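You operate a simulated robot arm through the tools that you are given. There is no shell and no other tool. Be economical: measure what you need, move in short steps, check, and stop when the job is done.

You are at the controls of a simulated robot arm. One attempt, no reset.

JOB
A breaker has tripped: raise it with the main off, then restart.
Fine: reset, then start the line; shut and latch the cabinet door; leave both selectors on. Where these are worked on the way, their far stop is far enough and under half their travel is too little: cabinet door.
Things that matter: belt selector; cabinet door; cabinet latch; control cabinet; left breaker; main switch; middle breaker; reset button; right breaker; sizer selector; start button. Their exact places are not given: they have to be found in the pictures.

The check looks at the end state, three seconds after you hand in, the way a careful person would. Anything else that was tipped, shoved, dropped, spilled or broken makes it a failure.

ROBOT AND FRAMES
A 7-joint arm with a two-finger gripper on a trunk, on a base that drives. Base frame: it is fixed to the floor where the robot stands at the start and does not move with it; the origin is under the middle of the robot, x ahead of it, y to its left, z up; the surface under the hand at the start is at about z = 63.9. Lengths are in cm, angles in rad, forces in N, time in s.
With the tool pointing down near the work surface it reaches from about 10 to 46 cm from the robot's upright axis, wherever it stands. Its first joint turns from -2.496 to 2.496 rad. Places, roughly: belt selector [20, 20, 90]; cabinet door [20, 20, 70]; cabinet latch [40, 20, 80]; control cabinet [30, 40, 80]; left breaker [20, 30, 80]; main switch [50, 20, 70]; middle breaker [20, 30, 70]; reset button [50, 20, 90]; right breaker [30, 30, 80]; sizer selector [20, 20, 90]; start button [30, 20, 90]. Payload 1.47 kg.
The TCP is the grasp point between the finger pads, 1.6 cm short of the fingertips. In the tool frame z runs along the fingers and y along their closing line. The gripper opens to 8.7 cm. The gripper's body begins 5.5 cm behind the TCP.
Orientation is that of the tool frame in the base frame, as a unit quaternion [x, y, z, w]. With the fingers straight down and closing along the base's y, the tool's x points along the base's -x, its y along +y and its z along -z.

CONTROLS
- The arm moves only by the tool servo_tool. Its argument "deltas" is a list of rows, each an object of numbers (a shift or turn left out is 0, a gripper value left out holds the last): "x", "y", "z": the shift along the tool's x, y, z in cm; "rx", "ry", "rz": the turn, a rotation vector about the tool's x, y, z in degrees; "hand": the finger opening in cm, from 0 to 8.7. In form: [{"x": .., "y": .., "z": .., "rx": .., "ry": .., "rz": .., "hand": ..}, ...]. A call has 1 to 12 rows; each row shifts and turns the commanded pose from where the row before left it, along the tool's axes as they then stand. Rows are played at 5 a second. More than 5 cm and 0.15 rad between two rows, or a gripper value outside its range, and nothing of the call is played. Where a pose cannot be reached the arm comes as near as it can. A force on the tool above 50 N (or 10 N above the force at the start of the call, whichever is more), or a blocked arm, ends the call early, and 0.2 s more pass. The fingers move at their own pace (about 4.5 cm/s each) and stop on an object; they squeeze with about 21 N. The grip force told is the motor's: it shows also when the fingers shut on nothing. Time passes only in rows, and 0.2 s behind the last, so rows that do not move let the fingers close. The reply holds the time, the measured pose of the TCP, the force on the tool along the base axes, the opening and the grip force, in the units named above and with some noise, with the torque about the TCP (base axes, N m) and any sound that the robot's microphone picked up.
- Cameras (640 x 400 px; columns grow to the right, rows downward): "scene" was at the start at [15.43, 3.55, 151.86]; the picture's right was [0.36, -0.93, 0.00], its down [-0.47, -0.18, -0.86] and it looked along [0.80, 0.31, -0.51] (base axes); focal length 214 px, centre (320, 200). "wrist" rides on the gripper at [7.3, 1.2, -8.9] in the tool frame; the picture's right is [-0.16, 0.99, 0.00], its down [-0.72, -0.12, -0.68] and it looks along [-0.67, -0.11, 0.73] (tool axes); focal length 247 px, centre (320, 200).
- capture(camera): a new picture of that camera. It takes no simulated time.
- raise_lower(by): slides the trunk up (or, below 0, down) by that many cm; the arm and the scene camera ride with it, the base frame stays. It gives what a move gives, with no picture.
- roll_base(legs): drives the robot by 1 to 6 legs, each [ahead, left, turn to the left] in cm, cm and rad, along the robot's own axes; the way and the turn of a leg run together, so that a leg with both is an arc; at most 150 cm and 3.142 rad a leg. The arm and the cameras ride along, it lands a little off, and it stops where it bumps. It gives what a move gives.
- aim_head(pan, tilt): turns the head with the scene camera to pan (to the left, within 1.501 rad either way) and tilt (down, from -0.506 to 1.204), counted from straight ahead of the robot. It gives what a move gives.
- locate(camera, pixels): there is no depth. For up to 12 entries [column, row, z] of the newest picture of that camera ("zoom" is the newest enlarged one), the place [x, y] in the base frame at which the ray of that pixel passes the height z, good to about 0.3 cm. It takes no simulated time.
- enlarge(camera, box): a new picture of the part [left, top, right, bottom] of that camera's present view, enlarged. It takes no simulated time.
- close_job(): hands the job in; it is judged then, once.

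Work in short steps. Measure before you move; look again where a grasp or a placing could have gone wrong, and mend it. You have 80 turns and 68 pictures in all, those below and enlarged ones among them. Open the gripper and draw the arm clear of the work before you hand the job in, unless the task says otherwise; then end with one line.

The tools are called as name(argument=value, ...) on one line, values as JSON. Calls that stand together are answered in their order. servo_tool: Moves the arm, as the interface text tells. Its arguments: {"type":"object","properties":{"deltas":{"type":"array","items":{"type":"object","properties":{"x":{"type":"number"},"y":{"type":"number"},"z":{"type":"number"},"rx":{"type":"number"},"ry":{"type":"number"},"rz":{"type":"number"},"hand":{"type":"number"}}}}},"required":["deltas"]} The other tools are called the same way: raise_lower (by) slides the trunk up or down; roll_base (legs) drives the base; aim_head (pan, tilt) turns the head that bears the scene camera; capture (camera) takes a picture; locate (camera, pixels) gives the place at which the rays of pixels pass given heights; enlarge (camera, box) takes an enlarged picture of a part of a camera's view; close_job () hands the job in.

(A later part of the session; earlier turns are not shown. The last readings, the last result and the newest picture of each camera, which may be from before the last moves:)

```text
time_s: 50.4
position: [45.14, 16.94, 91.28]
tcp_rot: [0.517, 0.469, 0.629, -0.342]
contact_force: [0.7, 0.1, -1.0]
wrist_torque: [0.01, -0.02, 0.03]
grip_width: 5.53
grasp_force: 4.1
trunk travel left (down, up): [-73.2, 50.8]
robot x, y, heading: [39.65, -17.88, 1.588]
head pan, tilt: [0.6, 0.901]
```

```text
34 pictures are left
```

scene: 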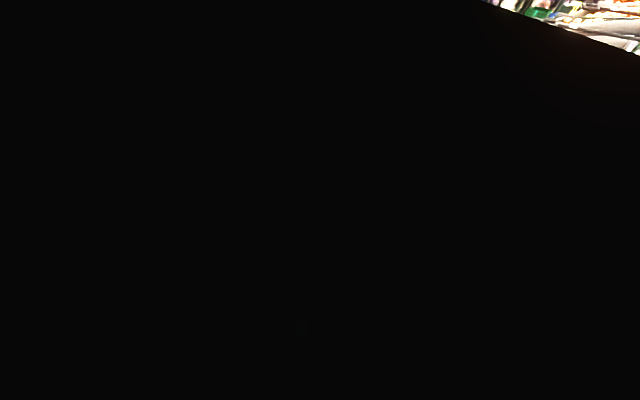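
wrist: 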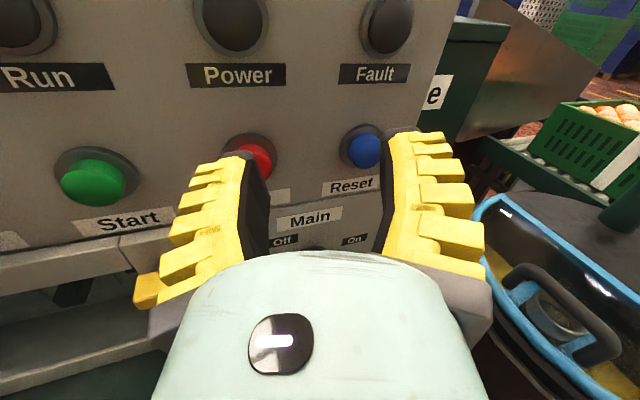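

Power lamp is dark: Main is Off. Next the latch: I rotate the hand back (tool x toward +x) so the fingers close vertically.

servo_tool(deltas=[{"z": -3}, {"rx": 0.45, "ry": -2.6, "rz": 7.5}, {"rx": 0.45, "ry": -2.6, "rz": 7.5}, {"rx": 0.45, "ry": -2.6, "rz": 7.5}, {"rx": 0.45, "ry": -2.6, "rz": 7.5}, {"rx": 0.45, "ry": -2.6, "rz": 7.5}, {"rx": 0.45, "ry": -2.6, "rz": 7.5}, {"rx": 0.45, "ry": -2.6, "rz": 7.5}, {"rx": 0.45, "ry": -2.6, "rz": 7.5}, {"rx": 0.45, "ry": -2.6, "rz": 7.5}, {"rx": 0.45, "ry": -2.6, "rz": 7.5}, {"rx": 0.45, "ry": -2.6, "rz": 7.5}])

servo_tool(deltas=[{"rx": 0.45, "ry": -2.6, "rz": 7.5}, {"rx": 0.3, "ry": -1.8, "rz": 5.2}, {}])

capture(camera="wrist")

```text
time_s: 53.0
position: [42.87, 7.91, 88.6]
tcp_rot: [0.809, 0.105, 0.095, -0.571]
contact_force: [-0.4, -1.4, 0.0]
wrist_torque: [0.01, -0.01, 0.0]
grip_width: 5.54
grasp_force: 3.9
out of reach, approached as far as the arm can: row 3, 5, 8, 10
trunk travel left (down, up): [-73.2, 50.8]
robot x, y, heading: [39.8, -17.67, 1.593]
head pan, tilt: [0.6, 0.901]
```

```text
time_s: 53.8
position: [42.77, 7.97, 88.47]
tcp_rot: [0.814, 0.037, 0.0, -0.58]
contact_force: [0.3, -0.8, 0.6]
wrist_torque: [-0.02, 0.0, -0.01]
grip_width: 5.49
grasp_force: 3.9
trunk travel left (down, up): [-73.2, 50.8]
robot x, y, heading: [39.82, -18.1, 1.594]
head pan, tilt: [0.6, 0.901]
```

```text
33 pictures are left
```

wrist: 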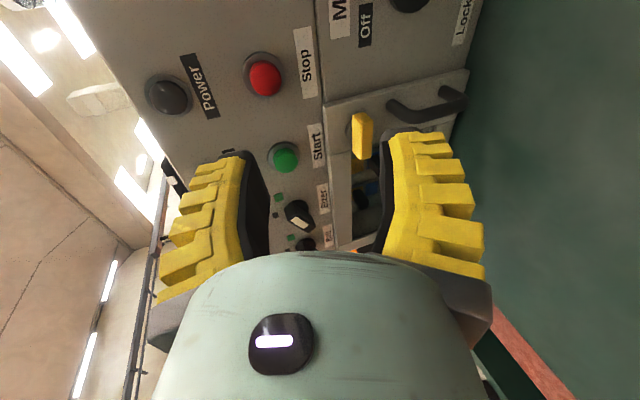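

Latch bar now at (360,137). Measure.

locate(camera="wrist", pixels=[[360, 137, 80], [360, 137, 78], [355, 115, 80], [355, 115, 78], [365, 160, 80], [365, 160, 78], [352, 130, 80], [352, 130, 78], [400, 110, 76], [400, 110, 73], [455, 95, 70]])

enlarge(camera="wrist", box=[300, 50, 480, 260])

```text
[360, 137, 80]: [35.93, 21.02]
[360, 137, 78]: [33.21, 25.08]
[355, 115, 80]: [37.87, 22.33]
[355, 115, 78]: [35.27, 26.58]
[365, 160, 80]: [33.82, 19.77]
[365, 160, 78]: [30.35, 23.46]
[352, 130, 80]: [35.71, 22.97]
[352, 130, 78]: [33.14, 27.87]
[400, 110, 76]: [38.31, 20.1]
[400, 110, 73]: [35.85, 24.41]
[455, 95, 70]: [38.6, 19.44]
```

```text
1.90 times, centred on (390, 155) of wrist
```

zoom: 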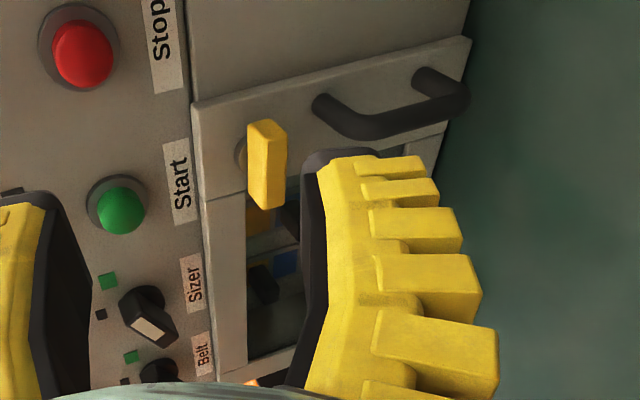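

Latch bar centre ≈(35.3,21.5,79.7). I line up and approach to ~4 cm short, then check.

servo_tool(deltas=[{"x": -3.45, "y": 1.7, "z": 2, "hand": 3}, {"x": -3.45, "y": 1.7, "z": 2}, {"z": 4}, {"z": 4}, {}])

capture(camera="wrist")

```text
time_s: 55.0
position: [35.67, 17.72, 81.27]
tcp_rot: [0.814, 0.035, 0.001, -0.58]
contact_force: [0.1, 0.3, -0.8]
wrist_torque: [0.0, 0.01, 0.03]
grip_width: 3.59
grasp_force: 4.6
trunk travel left (down, up): [-73.2, 50.8]
robot x, y, heading: [39.7, -17.72, 1.593]
head pan, tilt: [0.6, 0.901]
```

```text
31 pictures are left
```

wrist: 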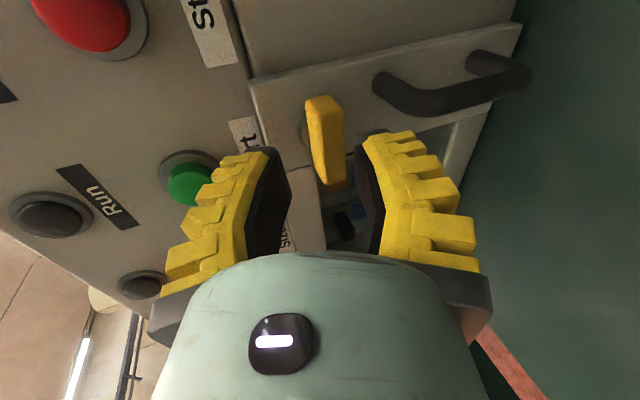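

Well aligned (bar at col ~328, between fingers). Enter 4 cm and grip.

servo_tool(deltas=[{"y": 0.3, "z": 2}, {"z": 2}, {"hand": 0}, {}, {}, {}])

capture(camera="wrist")

```text
time_s: 56.2
position: [35.55, 21.49, 79.85]
tcp_rot: [0.809, 0.036, 0.001, -0.586]
contact_force: [0.0, -15.0, 20.1]
wrist_torque: [0.7, 0.33, 0.24]
grip_width: 1.66
grasp_force: 29.6
trunk travel left (down, up): [-73.2, 50.8]
robot x, y, heading: [39.42, -17.97, 1.593]
head pan, tilt: [0.6, 0.901]
stopped in row 5: the force on the tool passed its limit at 52 N (the readings are from after the stop); the commanded pose is now the measured one
```

```text
30 pictures are left
```

wrist: 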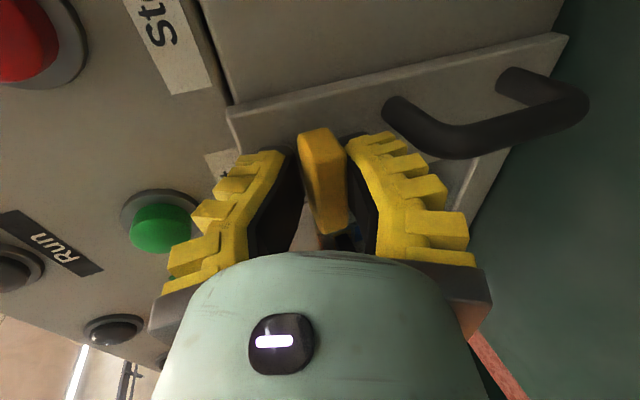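

Latch gripped. I relieve the load and try turning CCW 22°, watching torque.

servo_tool(deltas=[{"y": -0.3, "z": -0.2}, {"rx": -0.4, "ry": 2.46, "rz": -7.1}, {"rx": -0.4, "ry": 2.46, "rz": -7.1}, {"rx": -0.4, "ry": 2.46, "rz": -7.1}, {}])

```text
time_s: 57.4
position: [35.34, 21.02, 79.73]
tcp_rot: [0.8, 0.147, 0.154, -0.561]
contact_force: [3.3, -0.7, -23.5]
wrist_torque: [1.11, 1.31, 0.38]
grip_width: 2.92
grasp_force: 30.3
trunk travel left (down, up): [-73.2, 50.8]
robot x, y, heading: [39.5, -17.86, 1.595]
head pan, tilt: [0.6, 0.901]
stopped in row 5: the force on the tool passed its limit at 51 N (the readings are from after the stop); the commanded pose is now the measured one
```

The grip spread (2.9) – it resists CCW. Turn back and go CW instead.

servo_tool(deltas=[{"rx": 0.4, "ry": -2.46, "rz": 7.1}, {"rx": 0.4, "ry": -2.46, "rz": 7.1}, {"rx": 0.4, "ry": -2.46, "rz": 7.1}, {"rx": 0.4, "ry": -2.46, "rz": 7.1}, {"rx": 0.4, "ry": -2.46, "rz": 7.1}, {"rx": 0.4, "ry": -2.46, "rz": 7.1}, {}])

capture(camera="wrist")

```text
time_s: 59.0
position: [35.58, 21.15, 79.68]
tcp_rot: [0.8, -0.08, -0.161, -0.573]
contact_force: [8.5, 0.1, -31.4]
wrist_torque: [0.53, -0.1, -0.63]
grip_width: 1.53
grasp_force: 30.1
trunk travel left (down, up): [-73.2, 50.8]
robot x, y, heading: [39.61, -17.68, 1.59]
head pan, tilt: [0.6, 0.901]
```

```text
29 pictures are left
```

wrist: 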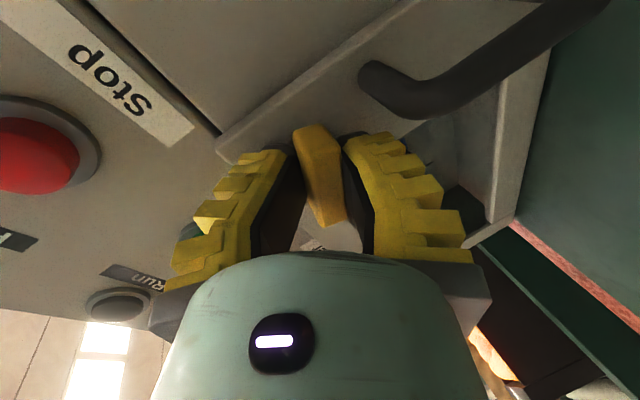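

CW works; the bar follows. Continue CW.

servo_tool(deltas=[{"y": 0.3}, {"rx": 0.4, "ry": -2.46, "rz": 7.1}, {"rx": 0.4, "ry": -2.46, "rz": 7.1}, {"rx": 0.4, "ry": -2.46, "rz": 7.1}, {"rx": 0.4, "ry": -2.46, "rz": 7.1}, {"rx": 0.4, "ry": -2.46, "rz": 7.1}, {"rx": 0.4, "ry": -2.46, "rz": 7.1}, {}])

servo_tool(deltas=[{"rx": 0.4, "ry": -2.46, "rz": 7.1}, {"rx": 0.4, "ry": -2.46, "rz": 7.1}, {"rx": 0.4, "ry": -2.46, "rz": 7.1}, {}])

capture(camera="wrist")

```text
time_s: 60.8
position: [36.96, 18.33, 81.1]
tcp_rot: [0.687, -0.291, -0.431, -0.507]
contact_force: [-0.1, -0.5, -0.2]
wrist_torque: [0.01, 0.03, -0.03]
grip_width: 0.02
grasp_force: 28.0
out of reach, approached as far as the arm can: row 7
trunk travel left (down, up): [-73.2, 50.8]
robot x, y, heading: [39.48, -18.11, 1.591]
head pan, tilt: [0.6, 0.901]
```

```text
time_s: 61.8
position: [35.36, 19.91, 84.69]
tcp_rot: [0.593, -0.384, -0.552, -0.443]
contact_force: [1.8, -0.3, 0.1]
wrist_torque: [0.03, 0.02, 0.11]
grip_width: 0.0
grasp_force: 28.3
out of reach, approached as far as the arm can: row 1, 2, 3
trunk travel left (down, up): [-73.2, 50.8]
robot x, y, heading: [39.33, -18.24, 1.593]
head pan, tilt: [0.6, 0.901]
```

```text
28 pictures are left
```

wrist: 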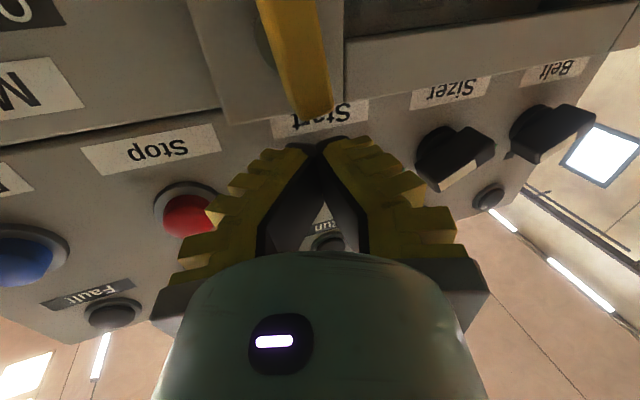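

Grip slipped off but the latch bar now stands upright (turned ~90°). I back out and look at the door.

servo_tool(deltas=[{"z": -4}, {"z": -4}, {"z": -3}])

capture(camera="wrist")

```text
time_s: 62.6
position: [38.38, 10.01, 85.77]
tcp_rot: [0.592, -0.383, -0.559, -0.436]
contact_force: [-1.4, 0.2, -0.3]
wrist_torque: [-0.02, -0.01, -0.1]
grip_width: 0.0
grasp_force: 28.2
out of reach, approached as far as the arm can: row 2, 3
trunk travel left (down, up): [-73.2, 50.8]
robot x, y, heading: [39.81, -17.56, 1.596]
head pan, tilt: [0.6, 0.901]
```

```text
27 pictures are left
```

wrist: 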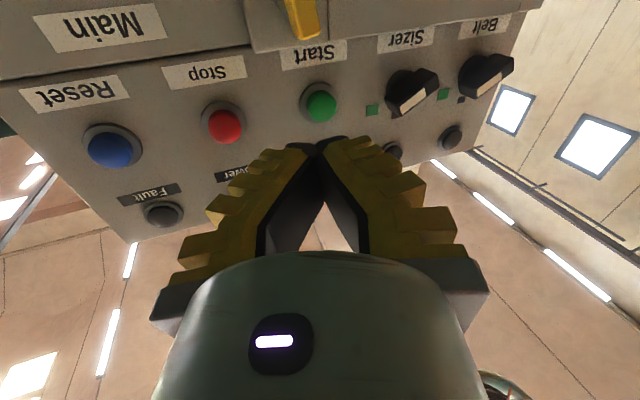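

Selectors both point to green (on). Now the door handle (vertical bar x≈38, z 69–75): I roll the tool so the camera is on top, pitched slightly down, then lower the trunk.

servo_tool(deltas=[{"rx": -1.12, "ry": 1.28, "rz": -7.82, "hand": 4}, {"rx": -1.12, "ry": 1.28, "rz": -7.82}, {"rx": -1.12, "ry": 1.28, "rz": -7.82}, {"rx": -1.12, "ry": 1.28, "rz": -7.82}, {"rx": -1.12, "ry": 1.28, "rz": -7.82}, {"rx": -1.12, "ry": 1.28, "rz": -7.82}, {"rx": -1.12, "ry": 1.28, "rz": -7.82}, {"rx": -1.12, "ry": 1.28, "rz": -7.82}, {"rx": -1.12, "ry": 1.28, "rz": -7.82}, {"rx": -1.12, "ry": 1.28, "rz": -7.82}, {"rx": -1.12, "ry": 1.28, "rz": -7.82}])

servo_tool(deltas=[{"rx": -1.12, "ry": 1.28, "rz": -7.82}, {"rx": -1.12, "ry": 1.28, "rz": -7.82}, {"rx": -1.12, "ry": 1.28, "rz": -7.82}, {"rx": -1.12, "ry": 1.28, "rz": -7.82}, {"rx": -1.12, "ry": 1.28, "rz": -7.82}, {"rx": -1.12, "ry": 1.28, "rz": -7.82}, {"rx": -1.12, "ry": 1.28, "rz": -7.82}, {"rx": -1.12, "ry": 1.28, "rz": -7.82}, {"rx": -1.12, "ry": 1.28, "rz": -7.82}, {"rx": -1.12, "ry": 1.28, "rz": -7.82}, {"rx": -0.6, "ry": 0.7, "rz": -4.5}])

raise_lower(by=-12)

capture(camera="wrist")

```text
time_s: 65.0
position: [38.61, 10.11, 85.83]
tcp_rot: [0.79, 0.129, -0.071, -0.595]
contact_force: [-0.4, 0.5, 0.2]
wrist_torque: [0.0, -0.01, -0.03]
grip_width: 4.59
grasp_force: 4.3
trunk travel left (down, up): [-73.2, 50.8]
robot x, y, heading: [39.42, -17.94, 1.593]
head pan, tilt: [0.6, 0.901]
```

```text
time_s: 67.4
position: [38.44, 9.98, 85.68]
tcp_rot: [0.564, 0.558, 0.436, -0.425]
contact_force: [-0.2, -0.1, 0.5]
wrist_torque: [-0.02, 0.0, 0.0]
grip_width: 4.59
grasp_force: 3.5
trunk travel left (down, up): [-73.2, 50.8]
robot x, y, heading: [39.67, -18.2, 1.596]
head pan, tilt: [0.6, 0.901]
```

```text
time_s: 68.9
position: [38.45, 9.93, 73.7]
tcp_rot: [0.564, 0.557, 0.435, -0.426]
contact_force: [0.2, 0.3, 0.3]
wrist_torque: [0.02, 0.0, 0.01]
grip_width: 4.57
grasp_force: 4.3
trunk travel left (down, up): [-61.2, 62.8]
robot x, y, heading: [39.93, -18.13, 1.593]
head pan, tilt: [0.6, 0.901]
```

```text
26 pictures are left
```

wrist: 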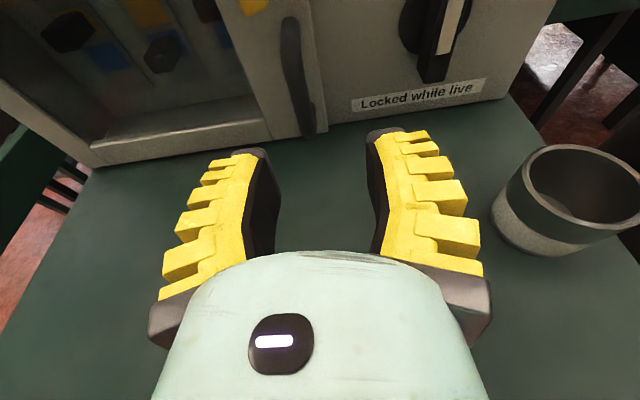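

Handle bar is at col ~303 on axis, ~1.35 cm left. I advance around it and grip.

servo_tool(deltas=[{"x": 1, "y": -1.4, "z": 3}, {"z": 4}, {"z": 4}, {}, {"hand": 0}, {}, {}, {}])

capture(camera="wrist")

```text
time_s: 70.7
position: [37.26, 20.73, 71.87]
tcp_rot: [0.564, 0.558, 0.435, -0.426]
contact_force: [2.4, -0.3, 0.2]
wrist_torque: [0.0, -0.02, 0.01]
grip_width: 0.58
grasp_force: 29.5
trunk travel left (down, up): [-61.2, 62.8]
robot x, y, heading: [39.79, -18.06, 1.592]
head pan, tilt: [0.6, 0.901]
```

```text
25 pictures are left
```

wrist: 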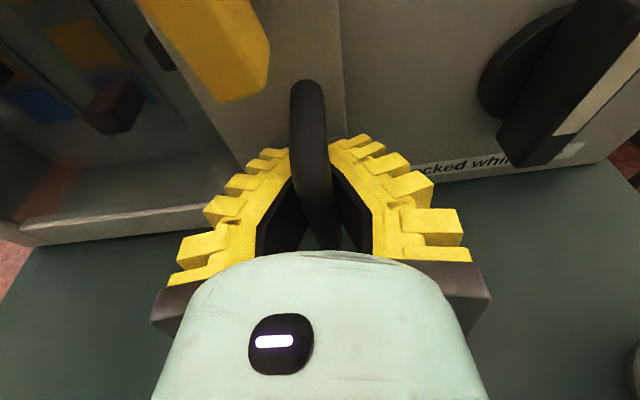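

Handle gripped. Pull along the opening arc (hinge near x≈13.5) in small steps, first 10°.

servo_tool(deltas=[{"x": -0.26, "y": -0.15, "z": -1.0}, {"x": -0.26, "y": -0.2, "z": -1.0}, {"x": -0.26, "y": -0.3, "z": -1.0}, {"x": -0.26, "y": -0.4, "z": -0.95}, {}])

capture(camera="wrist")

```text
time_s: 71.9
position: [36.13, 16.83, 71.81]
tcp_rot: [0.563, 0.559, 0.435, -0.427]
contact_force: [0.7, -0.5, -0.3]
wrist_torque: [0.01, 0.05, 0.04]
grip_width: 0.0
grasp_force: 28.2
trunk travel left (down, up): [-61.2, 62.8]
robot x, y, heading: [39.47, -17.91, 1.592]
head pan, tilt: [0.6, 0.901]
```

```text
24 pictures are left
```

wrist: 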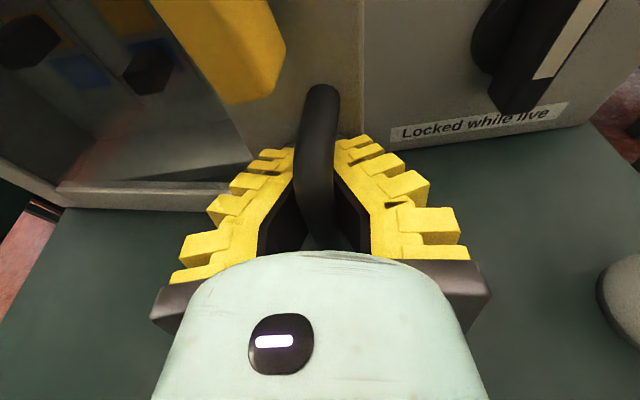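

The bar is caged behind the closed fingertips and follows the hand (Main moved in view, handle did not). Continue pulling along the arc.

servo_tool(deltas=[{"x": -0.3, "y": -0.45, "z": -1.2}, {"x": -0.3, "y": -0.55, "z": -1.2}, {"x": -0.3, "y": -0.65, "z": -1.15}, {"x": -0.3, "y": -0.75, "z": -1.15}, {"x": -0.3, "y": -0.85, "z": -1.1}, {"x": -0.3, "y": -0.95, "z": -1.1}, {}])

capture(camera="wrist")

```text
time_s: 73.5
position: [32.18, 9.33, 71.84]
tcp_rot: [0.563, 0.56, 0.435, -0.423]
contact_force: [17.2, -12.3, 3.9]
wrist_torque: [0.09, -0.09, -0.04]
grip_width: 0.01
grasp_force: 28.9
trunk travel left (down, up): [-61.2, 62.8]
robot x, y, heading: [39.69, -17.96, 1.594]
head pan, tilt: [0.6, 0.901]
```

```text
23 pictures are left
```

wrist: 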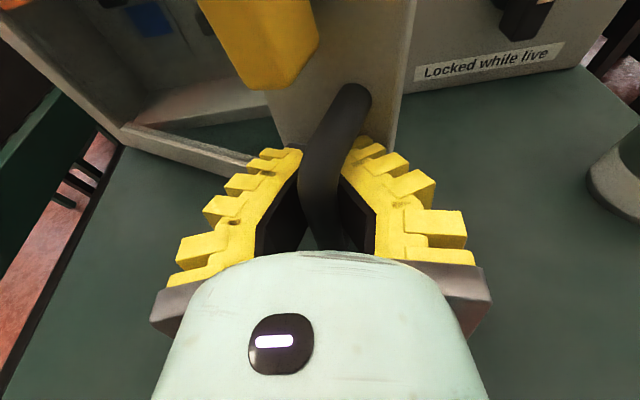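

Door is ~28° open; some side load builds. I yaw the tool 15° with the door and then use the base to carry the handle further along the arc.

servo_tool(deltas=[{"rx": -7.2, "rz": 1.9}, {"rx": -7.2, "rz": 1.9}, {}])

roll_base(legs=[[-4.2, 4.9, 0], [-2.9, 5.6, 0]])

capture(camera="wrist")

```text
time_s: 74.3
position: [32.13, 9.38, 71.87]
tcp_rot: [0.631, 0.481, 0.487, -0.365]
contact_force: [11.4, -8.7, 1.7]
wrist_torque: [-0.09, -0.18, 0.4]
grip_width: 0.72
grasp_force: 30.5
trunk travel left (down, up): [-61.2, 62.8]
robot x, y, heading: [39.56, -17.95, 1.593]
head pan, tilt: [0.6, 0.901]
```

```text
time_s: 75.9
position: [21.66, 1.51, 71.43]
tcp_rot: [0.634, 0.484, 0.485, -0.36]
contact_force: [12.2, -23.8, -19.9]
wrist_torque: [0.33, 0.14, 0.26]
grip_width: 0.55
grasp_force: 29.8
trunk travel left (down, up): [-61.2, 62.8]
robot x, y, heading: [29.36, -25.24, 1.6]
head pan, tilt: [0.6, 0.901]
```

```text
22 pictures are left
```

wrist: 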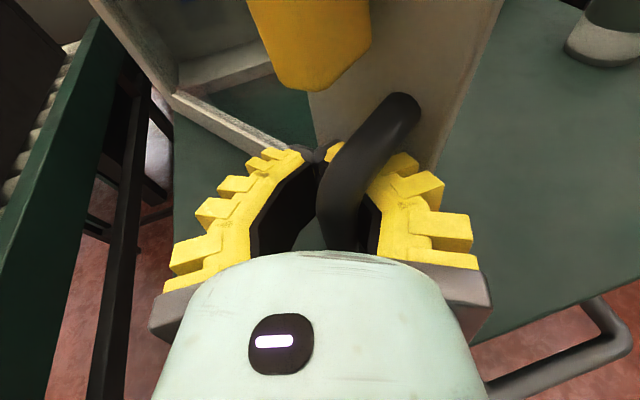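

Door ~60° open. I yaw 15° more and carry it on with the base to ~80°.

servo_tool(deltas=[{"rx": -7.2, "rz": 1.9}, {"rx": -7.2, "rz": 1.9}, {}])

roll_base(legs=[[-0.9, 4.2, 0], [0.3, 4.2, 0]])

capture(camera="wrist")

```text
time_s: 76.7
position: [21.56, 1.34, 71.57]
tcp_rot: [0.69, 0.399, 0.528, -0.292]
contact_force: [-0.3, -23.7, -10.0]
wrist_torque: [-0.55, -0.81, 2.76]
grip_width: 1.22
grasp_force: 30.5
trunk travel left (down, up): [-61.2, 62.8]
robot x, y, heading: [29.19, -25.46, 1.593]
head pan, tilt: [0.6, 0.901]
```

```text
time_s: 78.0
position: [16.83, -0.28, 71.53]
tcp_rot: [0.69, 0.404, 0.533, -0.278]
contact_force: [3.3, -20.1, 0.9]
wrist_torque: [-0.34, -0.08, 0.57]
grip_width: 1.04
grasp_force: 30.1
trunk travel left (down, up): [-61.2, 62.8]
robot x, y, heading: [23.95, -26.16, 1.597]
head pan, tilt: [0.6, 0.901]
stopped in leg 2: the force on the tool passed its limit at 53 N (the readings are from after the stop); the commanded pose is now the measured one
```

```text
21 pictures are left
```

wrist: 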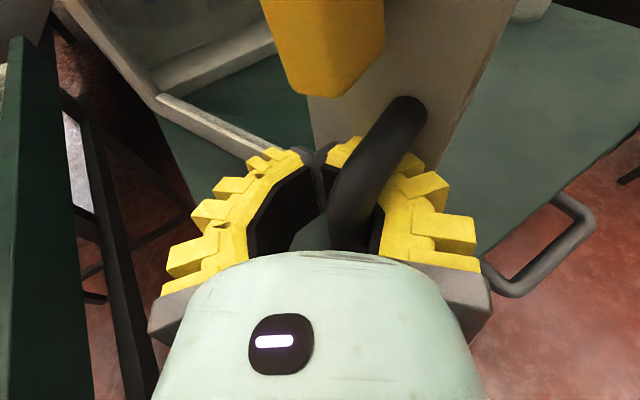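

Door is ~75° open – enough to reach in straight. I open wide, back the base out, then go around to the right in front of the opening.

servo_tool(deltas=[{"hand": 8}, {}, {}, {}])

roll_base(legs=[[-9, 3, 0], [0, -19, 0]])

servo_tool(deltas=[{"rx": 7.2, "ry": 0.3, "rz": -2, "hand": 0}, {"rx": 7.2, "ry": 0.3, "rz": -2}, {"rx": 7.2, "ry": 0.3, "rz": -2}, {"rx": 7.2, "ry": 0.3, "rz": -2}, {}])

capture(camera="wrist")

```text
time_s: 79.0
position: [16.28, 0.11, 71.44]
tcp_rot: [0.692, 0.4, 0.53, -0.284]
contact_force: [-9.7, -10.3, -35.8]
wrist_torque: [0.82, 0.45, 2.93]
grip_width: 3.13
grasp_force: 0.0
trunk travel left (down, up): [-61.2, 62.8]
robot x, y, heading: [23.7, -26.21, 1.591]
head pan, tilt: [0.6, 0.901]
```

```text
time_s: 79.7
position: [15.08, -0.03, 71.56]
tcp_rot: [0.692, 0.4, 0.524, -0.294]
contact_force: [-11.9, 0.8, 0.8]
wrist_torque: [-0.04, -0.08, 2.49]
grip_width: 4.26
grasp_force: 0.1
trunk travel left (down, up): [-61.2, 62.8]
robot x, y, heading: [23.32, -27.24, 1.591]
head pan, tilt: [0.6, 0.901]
stopped in leg 1: the force on the tool passed its limit at 57 N (the readings are from after the stop); the commanded pose is now the measured one
```

```text
time_s: 80.9
position: [15.95, -0.18, 71.38]
tcp_rot: [0.563, 0.562, 0.436, -0.421]
contact_force: [-0.2, 0.9, 0.1]
wrist_torque: [-0.01, -0.02, 0.0]
grip_width: 0.0
grasp_force: 20.9
trunk travel left (down, up): [-61.2, 62.8]
robot x, y, heading: [23.39, -27.61, 1.593]
head pan, tilt: [0.6, 0.901]
```

```text
20 pictures are left
```

wrist: 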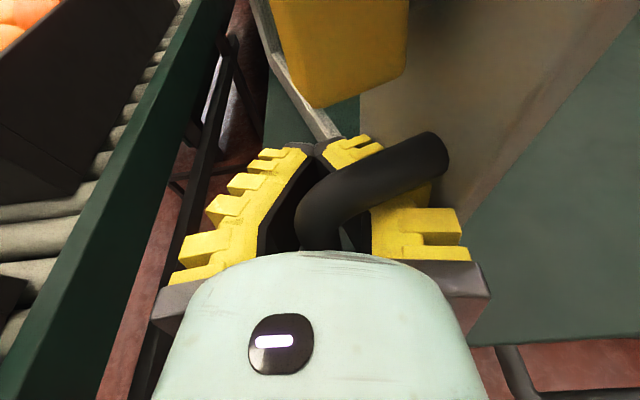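

The fingers were still around the bar (right finger between bar and door). Now straight-aligned, I open only modestly and back straight out.

servo_tool(deltas=[{"hand": 2.4}, {}, {}])

roll_base(legs=[[-8, 0.5, 0]])

capture(camera="wrist")

```text
time_s: 81.7
position: [15.81, -0.14, 71.51]
tcp_rot: [0.563, 0.562, 0.437, -0.42]
contact_force: [0.1, 1.3, -0.4]
wrist_torque: [0.01, 0.0, 0.1]
grip_width: 2.95
grasp_force: 3.5
trunk travel left (down, up): [-61.2, 62.8]
robot x, y, heading: [23.46, -27.46, 1.597]
head pan, tilt: [0.6, 0.901]
```

```text
time_s: 82.8
position: [15.61, -8.2, 71.46]
tcp_rot: [0.563, 0.562, 0.437, -0.42]
contact_force: [-0.2, 0.0, 1.3]
wrist_torque: [0.04, 0.02, 0.04]
grip_width: 3.02
grasp_force: 4.7
trunk travel left (down, up): [-61.2, 62.8]
robot x, y, heading: [22.82, -35.3, 1.591]
head pan, tilt: [0.6, 0.901]
```

```text
19 pictures are left
```

wrist: 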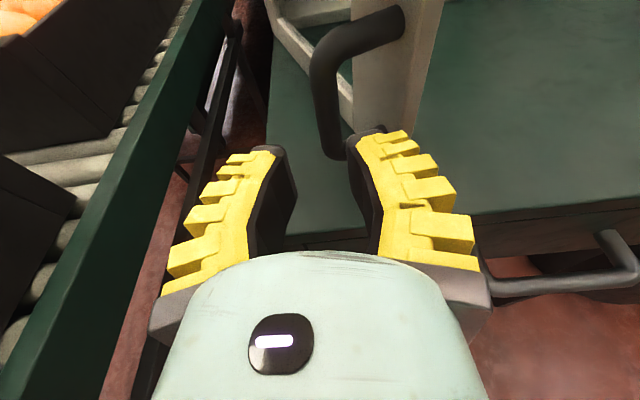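

Released. I move right 13.5 and ahead 14 in front of the opening, fingers closed.

roll_base(legs=[[0, -13.5, 0], [14, 0, 0]])

servo_tool(deltas=[{"hand": 0}, {}, {}])

capture(camera="wrist")

```text
time_s: 85.0
position: [28.98, 6.28, 71.46]
tcp_rot: [0.562, 0.562, 0.437, -0.421]
contact_force: [-0.9, 0.0, -0.5]
wrist_torque: [0.0, 0.0, 0.01]
grip_width: 3.02
grasp_force: 4.8
trunk travel left (down, up): [-61.2, 62.8]
robot x, y, heading: [36.8, -20.64, 1.599]
head pan, tilt: [0.6, 0.901]
```

```text
time_s: 85.8
position: [28.85, 6.22, 71.44]
tcp_rot: [0.563, 0.562, 0.437, -0.42]
contact_force: [0.2, 0.4, 0.1]
wrist_torque: [0.01, -0.03, 0.02]
grip_width: 0.0
grasp_force: 20.5
trunk travel left (down, up): [-61.2, 62.8]
robot x, y, heading: [36.88, -20.92, 1.593]
head pan, tilt: [0.6, 0.901]
```

```text
18 pictures are left
```

wrist: 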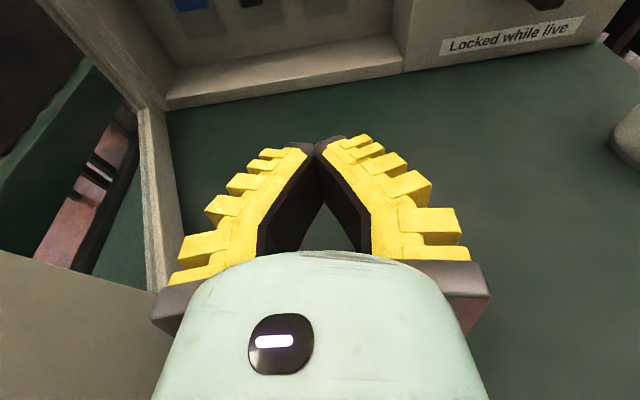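

Interior is at the picture's top; the camera looks too steeply. I roll the tool 88° so the camera sits at the right and looks level into the opening.

servo_tool(deltas=[{"rz": 8}, {"rz": 8}, {"rz": 8}, {"rz": 8}, {"rz": 8}, {"rz": 8}, {"rz": 8}, {"rz": 8}, {"rz": 8}, {"rz": 8}, {"rz": 8}])

capture(camera="wrist")

```text
time_s: 88.2
position: [28.92, 6.25, 71.4]
tcp_rot: [0.795, 0.011, 0.021, -0.606]
contact_force: [-0.2, -0.3, -0.3]
wrist_torque: [0.01, 0.0, 0.0]
grip_width: 0.02
grasp_force: 20.7
trunk travel left (down, up): [-61.2, 62.8]
robot x, y, heading: [36.57, -21.04, 1.591]
head pan, tilt: [0.6, 0.901]
```

```text
17 pictures are left
```

wrist: 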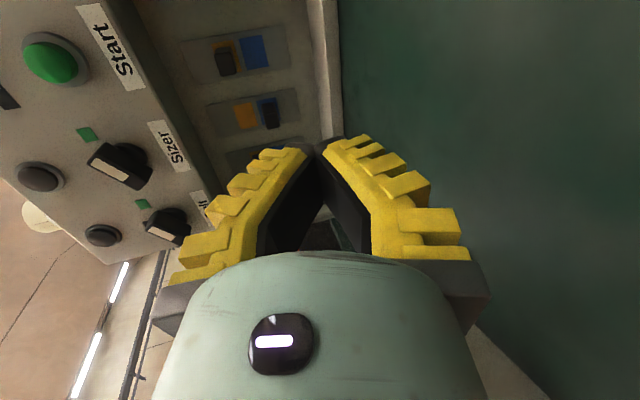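

Middle lever is at (270,110), on the blue (down) field; the right breaker's lever is on yellow (up). Triangulate.

locate(camera="wrist", pixels=[[270, 110, 72], [270, 110, 71], [270, 110, 70], [245, 115, 74], [245, 115, 73], [225, 60, 75], [225, 60, 74], [335, 90, 66], [338, 100, 65]])

enlarge(camera="wrist", box=[170, 10, 350, 150])

```text
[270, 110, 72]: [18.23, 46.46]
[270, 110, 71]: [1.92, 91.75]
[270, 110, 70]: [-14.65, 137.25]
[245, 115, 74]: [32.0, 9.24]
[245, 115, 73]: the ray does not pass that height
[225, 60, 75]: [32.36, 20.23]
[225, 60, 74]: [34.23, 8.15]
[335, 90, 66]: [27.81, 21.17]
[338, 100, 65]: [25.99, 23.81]
```

```text
2.86 times, centred on (260, 80) of wrist
```

zoom: 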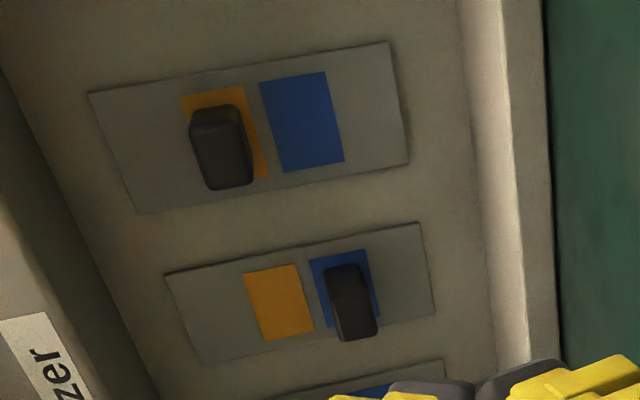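

Middle lever ≈(23.1, 30–33, 72). I bring the base ahead 5/left 3.5 and gain down-reach (hand up 6, trunk down 6).

servo_tool(deltas=[{"x": 0.14, "y": -2.9, "z": -0.8}, {"x": 0.14, "y": -2.9, "z": -0.8}])

roll_base(legs=[[5, 3.5, 0]])

raise_lower(by=-7)

```text
time_s: 88.8
position: [28.92, 6.5, 77.29]
tcp_rot: [0.795, 0.014, 0.023, -0.607]
contact_force: [0.1, 0.4, 0.2]
wrist_torque: [-0.01, -0.01, -0.02]
grip_width: 0.0
grasp_force: 21.2
trunk travel left (down, up): [-61.2, 62.8]
robot x, y, heading: [36.54, -20.6, 1.593]
head pan, tilt: [0.6, 0.901]
```

```text
time_s: 89.8
position: [25.28, 11.16, 77.37]
tcp_rot: [0.795, 0.013, 0.023, -0.606]
contact_force: [-0.1, -0.1, -0.2]
wrist_torque: [-0.01, 0.0, -0.01]
grip_width: 0.0
grasp_force: 21.3
trunk travel left (down, up): [-61.2, 62.8]
robot x, y, heading: [33.01, -15.93, 1.597]
head pan, tilt: [0.6, 0.901]
```

```text
time_s: 90.9
position: [25.36, 11.18, 70.43]
tcp_rot: [0.795, 0.013, 0.023, -0.607]
contact_force: [-0.2, -0.5, 1.1]
wrist_torque: [0.02, 0.0, 0.02]
grip_width: 0.0
grasp_force: 20.8
trunk travel left (down, up): [-54.2, 69.8]
robot x, y, heading: [32.77, -16.11, 1.596]
head pan, tilt: [0.6, 0.901]
```

Advance level into the opening to y≈27 and look.

servo_tool(deltas=[{"x": -0.58, "y": -1.04, "z": 3.8}, {"x": -0.58, "y": -1.04, "z": 3.8}, {"x": -0.58, "y": -1.04, "z": 3.8}, {"x": -0.58, "y": -1.04, "z": 3.8}, {}])

capture(camera="wrist")

```text
time_s: 91.9
position: [23.91, 11.86, 69.43]
tcp_rot: [0.803, 0.022, 0.015, -0.595]
contact_force: [34.9, 9.6, 21.9]
wrist_torque: [-2.33, 1.61, 3.15]
grip_width: 0.01
grasp_force: 20.7
out of reach, approached as far as the arm can: row 1, 2, 3, 4
trunk travel left (down, up): [-54.2, 69.8]
robot x, y, heading: [33.03, -15.95, 1.593]
head pan, tilt: [0.6, 0.901]
stopped in row 5: the force on the tool passed its limit at 79 N (the readings are from after the stop); the commanded pose is now the measured one
```

```text
15 pictures are left
```

wrist: 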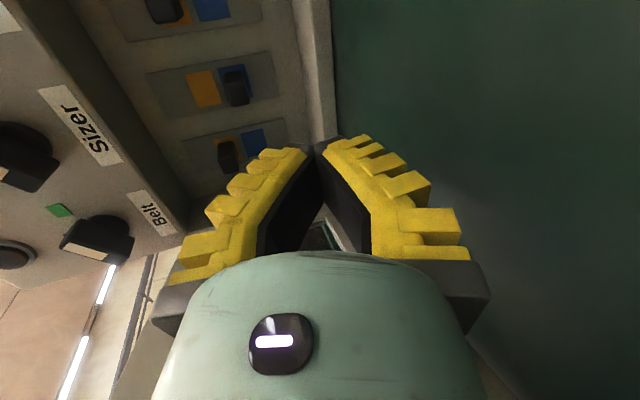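

The wrist touched the door's free edge (door seems at its stop, ~75°). I come in from the right instead: base right 11, turn left 0.3.

roll_base(legs=[[0, -11, 0], [2, 0, 0.3]])

servo_tool(deltas=[{"z": 2, "y": -0.6}, {"z": 3, "y": -0.8}, {"z": 3, "y": -0.8}, {}])

capture(camera="wrist")

```text
time_s: 92.6
position: [23.87, 11.92, 69.39]
tcp_rot: [0.804, 0.024, 0.013, -0.594]
contact_force: [13.8, 4.8, 9.6]
wrist_torque: [-0.97, 0.66, 1.24]
grip_width: 0.0
grasp_force: 20.4
trunk travel left (down, up): [-54.2, 69.8]
robot x, y, heading: [33.04, -15.93, 1.597]
head pan, tilt: [0.6, 0.901]
stopped in leg 1: the robot was blocked; the commanded pose is now the measured one
```

```text
time_s: 93.3
position: [23.48, 11.73, 68.95]
tcp_rot: [0.807, 0.03, 0.019, -0.589]
contact_force: [18.3, -0.3, 7.4]
wrist_torque: [-0.82, 0.65, 1.98]
grip_width: 0.0
grasp_force: 21.1
out of reach, approached as far as the arm can: row 1, 2, 3
trunk travel left (down, up): [-54.2, 69.8]
robot x, y, heading: [33.27, -16.11, 1.595]
head pan, tilt: [0.6, 0.901]
stopped in row 3: the force on the tool passed its limit at 61 N (the readings are from after the stop); the commanded pose is now the measured one
```

```text
14 pictures are left
```

wrist: 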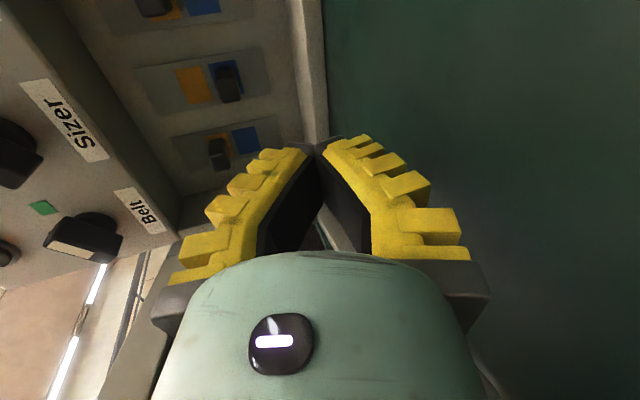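

Blocked on the right too (base front under the table). I go back first, then right to the known good place (40,-18), stretch the hand forward, then turn.

roll_base(legs=[[-6, 0, 0], [0, -7, 0], [3.5, 0, 0]])

servo_tool(deltas=[{"x": 1.33, "y": -1.2, "z": 2.4}, {"x": 1.33, "y": -1.2, "z": 2.4}, {"x": 1.33, "y": -1.2, "z": 2.4}, {}])

```text
time_s: 95.4
position: [30.19, 10.71, 69.27]
tcp_rot: [0.803, 0.027, 0.019, -0.594]
contact_force: [0.0, -0.3, -0.5]
wrist_torque: [-0.02, 0.01, 0.03]
grip_width: 0.02
grasp_force: 20.8
trunk travel left (down, up): [-54.2, 69.8]
robot x, y, heading: [40.32, -18.82, 1.593]
head pan, tilt: [0.6, 0.901]
```

```text
time_s: 96.4
position: [30.17, 10.79, 69.37]
tcp_rot: [0.803, 0.026, 0.018, -0.595]
contact_force: [0.4, -0.2, -0.1]
wrist_torque: [0.01, -0.03, 0.0]
grip_width: 0.02
grasp_force: 21.7
out of reach, approached as far as the arm can: row 1, 2, 3
trunk travel left (down, up): [-54.2, 69.8]
robot x, y, heading: [39.8, -18.79, 1.6]
head pan, tilt: [0.6, 0.901]
```

The arm is stuck in this posture (too high relative to trunk). I raise the trunk back by 9 and try moving forward and down.

raise_lower(by=9)

servo_tool(deltas=[{"x": 1, "y": 0.6, "z": 1}, {"x": 1, "y": 0.6, "z": 2.4}, {"x": 1, "y": 0.6, "z": 2.4}, {"x": 1, "y": 0.6, "z": 2.4}, {}])

```text
time_s: 97.6
position: [30.1, 10.76, 78.26]
tcp_rot: [0.803, 0.027, 0.019, -0.595]
contact_force: [-0.4, -0.2, -1.1]
wrist_torque: [-0.02, 0.01, 0.0]
grip_width: 0.0
grasp_force: 20.9
trunk travel left (down, up): [-63.2, 60.8]
robot x, y, heading: [40.16, -18.67, 1.595]
head pan, tilt: [0.6, 0.901]
```

```text
time_s: 98.8
position: [33.6, 16.13, 73.43]
tcp_rot: [0.803, 0.027, 0.018, -0.595]
contact_force: [0.5, -0.5, 0.4]
wrist_torque: [0.01, -0.04, -0.01]
grip_width: 0.02
grasp_force: 21.0
out of reach, approached as far as the arm can: row 2
trunk travel left (down, up): [-63.2, 60.8]
robot x, y, heading: [40.39, -18.53, 1.592]
head pan, tilt: [0.6, 0.901]
```

Now it moves. I turn the base left 0.3 and advance toward the middle lever, stopping 5 cm short to look.

roll_base(legs=[[0, 0, 0.3]])

servo_tool(deltas=[{"x": 1.1, "y": -0.3, "z": 3.1}, {"x": 1.1, "y": -0.3, "z": 3.1}, {"x": 1.1, "y": -0.3, "z": 3.1}, {"x": 1.1, "y": -0.3, "z": 3.1}, {}])

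capture(camera="wrist")

```text
time_s: 100.2
position: [23.7, 12.71, 73.43]
tcp_rot: [0.79, 0.145, -0.07, -0.592]
contact_force: [-0.8, 0.6, 0.5]
wrist_torque: [0.02, -0.01, 0.01]
grip_width: 0.0
grasp_force: 20.6
trunk travel left (down, up): [-63.2, 60.8]
robot x, y, heading: [40.24, -18.88, 1.886]
head pan, tilt: [0.6, 0.901]
```

```text
time_s: 101.4
position: [24.38, 25.22, 71.06]
tcp_rot: [0.792, 0.145, -0.07, -0.589]
contact_force: [2.2, -18.8, 8.9]
wrist_torque: [0.53, -0.04, -0.11]
grip_width: 0.01
grasp_force: 20.5
trunk travel left (down, up): [-63.2, 60.8]
robot x, y, heading: [40.22, -18.62, 1.895]
head pan, tilt: [0.6, 0.901]
```

```text
13 pictures are left
```

wrist: 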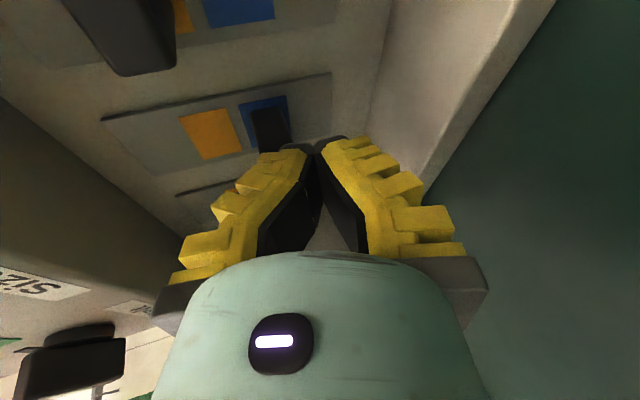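

The upper fingertip touches the lever's end (lever tip at y≈27). I retreat slightly, drop 1.5 cm, slip under it, then lift.

servo_tool(deltas=[{"z": -1}, {"y": 1.6, "x": 0.2}, {"z": 1.6}, {"z": 1.6}, {}])

servo_tool(deltas=[{"x": 0.06, "y": -0.95, "z": -0.29}, {"x": 0.06, "y": -0.95, "z": -0.29}, {"x": 0.06, "y": -0.95, "z": -0.29}, {"x": 0.06, "y": -0.95, "z": -0.29}, {"x": 0.06, "y": -0.95, "z": -0.29}, {"x": 0.06, "y": -0.95, "z": -0.29}, {}])

capture(camera="wrist")

```text
time_s: 102.6
position: [24.25, 27.11, 68.98]
tcp_rot: [0.792, 0.145, -0.069, -0.589]
contact_force: [5.0, -10.2, -1.1]
wrist_torque: [0.36, 0.15, -0.09]
grip_width: 0.02
grasp_force: 20.9
trunk travel left (down, up): [-63.2, 60.8]
robot x, y, heading: [40.16, -18.84, 1.889]
head pan, tilt: [0.6, 0.901]
```

```text
time_s: 104.2
position: [24.23, 27.13, 71.87]
tcp_rot: [0.792, 0.145, -0.07, -0.589]
contact_force: [5.4, -10.3, 1.5]
wrist_torque: [0.38, 0.18, -0.07]
grip_width: 0.0
grasp_force: 20.7
out of reach, approached as far as the arm can: row 4, 5, 6
trunk travel left (down, up): [-63.2, 60.8]
robot x, y, heading: [40.13, -18.33, 1.892]
head pan, tilt: [0.6, 0.901]
```

```text
12 pictures are left
```

wrist: 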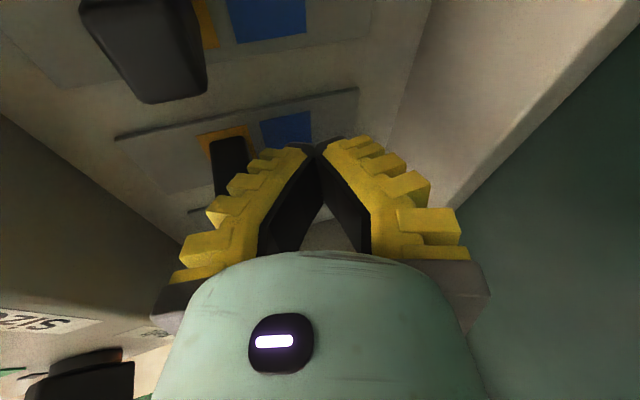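

The middle lever now sits on yellow (up), blue is free – breaker raised. I back out, turn the base back, retreat, and roll the tool so the camera is on top again.

servo_tool(deltas=[{"z": -3, "y": 0.5}, {"z": -3}, {"z": -3}, {"z": -3}])

roll_base(legs=[[0, 0, -0.3], [-14, 0, 0]])

servo_tool(deltas=[{"rz": -8.2, "hand": 2.6}, {"rz": -8.2}, {"rz": -8.2}, {"rz": -8.2}, {"rz": -8.2}, {"rz": -8.2}, {"rz": -8.2}, {"rz": -8.2}, {"rz": -8.2}, {"rz": -8.2}, {"rz": -8.2}])

raise_lower(by=-2)

```text
time_s: 105.4
position: [29.38, 21.35, 74.19]
tcp_rot: [0.765, 0.153, -0.045, -0.624]
contact_force: [0.1, 0.4, 0.1]
wrist_torque: [0.01, -0.01, -0.01]
grip_width: 0.01
grasp_force: 20.8
out of reach, approached as far as the arm can: row 2, 3, 4
trunk travel left (down, up): [-63.2, 60.8]
robot x, y, heading: [40.31, -18.7, 1.89]
head pan, tilt: [0.6, 0.901]
stopped in row 4: the arm was blocked; the commanded pose is now the measured one
```

```text
time_s: 107.7
position: [41.61, 8.53, 74.21]
tcp_rot: [0.781, 0.036, 0.047, -0.622]
contact_force: [0.7, 0.7, -0.4]
wrist_torque: [0.02, 0.01, 0.0]
grip_width: 0.01
grasp_force: 21.4
trunk travel left (down, up): [-63.2, 60.8]
robot x, y, heading: [40.25, -32.79, 1.587]
head pan, tilt: [0.6, 0.901]
```

```text
time_s: 110.1
position: [41.7, 8.56, 74.19]
tcp_rot: [0.525, 0.579, 0.474, -0.406]
contact_force: [-0.2, -0.2, -1.0]
wrist_torque: [0.01, 0.01, -0.01]
grip_width: 3.22
grasp_force: 3.8
trunk travel left (down, up): [-63.2, 60.8]
robot x, y, heading: [40.21, -32.42, 1.591]
head pan, tilt: [0.6, 0.901]
```

```text
time_s: 110.8
position: [41.8, 8.6, 72.19]
tcp_rot: [0.525, 0.578, 0.474, -0.407]
contact_force: [0.9, 0.4, 0.1]
wrist_torque: [-0.03, 0.01, -0.01]
grip_width: 3.23
grasp_force: 4.3
trunk travel left (down, up): [-61.2, 62.8]
robot x, y, heading: [40.34, -32.51, 1.587]
head pan, tilt: [0.6, 0.901]
```

Clear. The hand is now stretched 41 cm ahead, so the base alone can carry the door. I drive back 17 and left 26 in front of the handle, and look.

roll_base(legs=[[-17.5, 0, 0], [0, 26, 0]])

capture(camera="wrist")

```text
time_s: 113.7
position: [16.32, -9.15, 72.17]
tcp_rot: [0.528, 0.576, 0.475, -0.404]
contact_force: [0.8, 0.4, -0.7]
wrist_torque: [0.0, -0.03, 0.0]
grip_width: 3.22
grasp_force: 4.1
trunk travel left (down, up): [-61.2, 62.8]
robot x, y, heading: [14.4, -50.37, 1.585]
head pan, tilt: [0.6, 0.901]
```

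```text
11 pictures are left
```

wrist: 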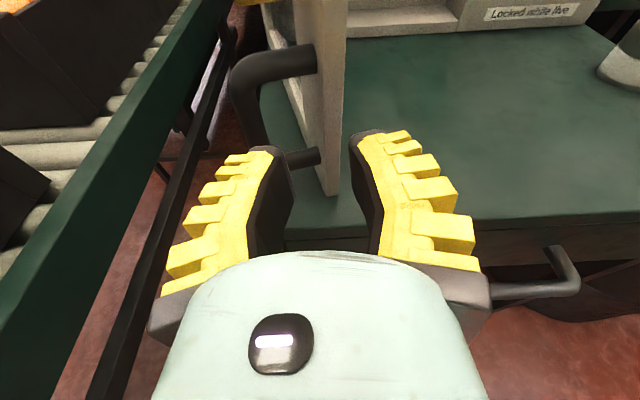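

Door is now ~90° open; its edge is between my fingers and the bar is to the left (~col 245). I check the left rail's position and the bar before shifting left.

locate(camera="wrist", pixels=[[205, 40, 64], [205, 40, 72], [100, 215, 64], [100, 215, 72], [247, 105, 72], [247, 105, 70], [330, 100, 72], [333, 190, 66], [205, 40, 56], [130, 250, 56]])

```text
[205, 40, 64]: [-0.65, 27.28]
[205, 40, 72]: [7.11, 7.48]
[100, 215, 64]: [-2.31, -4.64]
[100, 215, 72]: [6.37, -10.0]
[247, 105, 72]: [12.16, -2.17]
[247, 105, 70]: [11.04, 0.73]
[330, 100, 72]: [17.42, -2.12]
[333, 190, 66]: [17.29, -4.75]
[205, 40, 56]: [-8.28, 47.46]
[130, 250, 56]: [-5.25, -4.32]
```

Left of the bar is tight against the rail, so instead I straddle the door edge (left finger between bar and door): shift right 1.1, open 4.8, advance 8.5, then push the edge right along its arc.

servo_tool(deltas=[{"hand": 4.2}, {}])

roll_base(legs=[[0, -1.1, 0], [8.5, 0, 0], [1.6, -8.3, 0]])

capture(camera="wrist")

```text
time_s: 114.3
position: [16.39, -9.08, 72.06]
tcp_rot: [0.528, 0.576, 0.476, -0.404]
contact_force: [-1.2, -0.4, -0.5]
wrist_torque: [0.0, 0.03, 0.01]
grip_width: 4.78
grasp_force: 4.3
trunk travel left (down, up): [-61.2, 62.8]
robot x, y, heading: [15.04, -50.3, 1.585]
head pan, tilt: [0.6, 0.901]
```

```text
time_s: 115.8
position: [17.18, -2.44, 71.77]
tcp_rot: [0.532, 0.579, 0.466, -0.404]
contact_force: [-0.4, -0.3, -0.4]
wrist_torque: [-0.01, 0.0, 0.02]
grip_width: 4.74
grasp_force: 3.9
trunk travel left (down, up): [-61.2, 62.8]
robot x, y, heading: [16.05, -43.24, 1.581]
head pan, tilt: [0.6, 0.901]
stopped in leg 2: the force on the tool passed its limit at 107 N (the readings are from after the stop); the commanded pose is now the measured one
```

```text
10 pictures are left
```

wrist: 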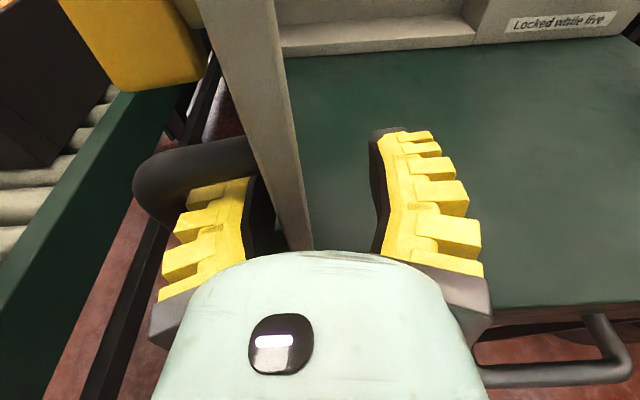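

The door edge is straddled, left finger inside the handle loop. Now push right along the arc.

roll_base(legs=[[1.3, -8.3, 0], [4, -7.5, 0]])

capture(camera="wrist")

```text
time_s: 117.5
position: [32.62, 2.82, 71.66]
tcp_rot: [0.534, 0.579, 0.467, -0.403]
contact_force: [1.3, -1.4, -1.2]
wrist_torque: [0.0, 0.0, 0.05]
grip_width: 4.78
grasp_force: 4.5
trunk travel left (down, up): [-61.2, 62.8]
robot x, y, heading: [31.37, -37.74, 1.582]
head pan, tilt: [0.6, 0.901]
```

```text
9 pictures are left
```

wrist: 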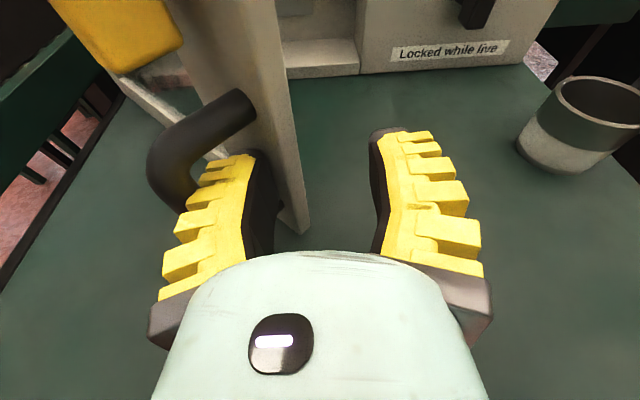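

Door ~50° now. I exit along the door's direction, then go left to get the bar between the fingers from the front, and look.

roll_base(legs=[[-8, -6, 0], [-1, 12.5, 0]])

capture(camera="wrist")

```text
time_s: 119.5
position: [26.08, -6.14, 71.65]
tcp_rot: [0.534, 0.578, 0.467, -0.403]
contact_force: [-0.6, -1.2, -0.1]
wrist_torque: [0.01, 0.01, 0.02]
grip_width: 4.76
grasp_force: 4.1
trunk travel left (down, up): [-61.2, 62.8]
robot x, y, heading: [25.03, -46.65, 1.586]
head pan, tilt: [0.6, 0.901]
```

```text
8 pictures are left
```

wrist: 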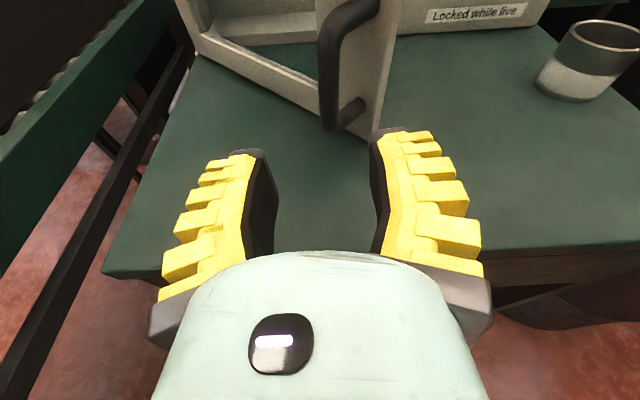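

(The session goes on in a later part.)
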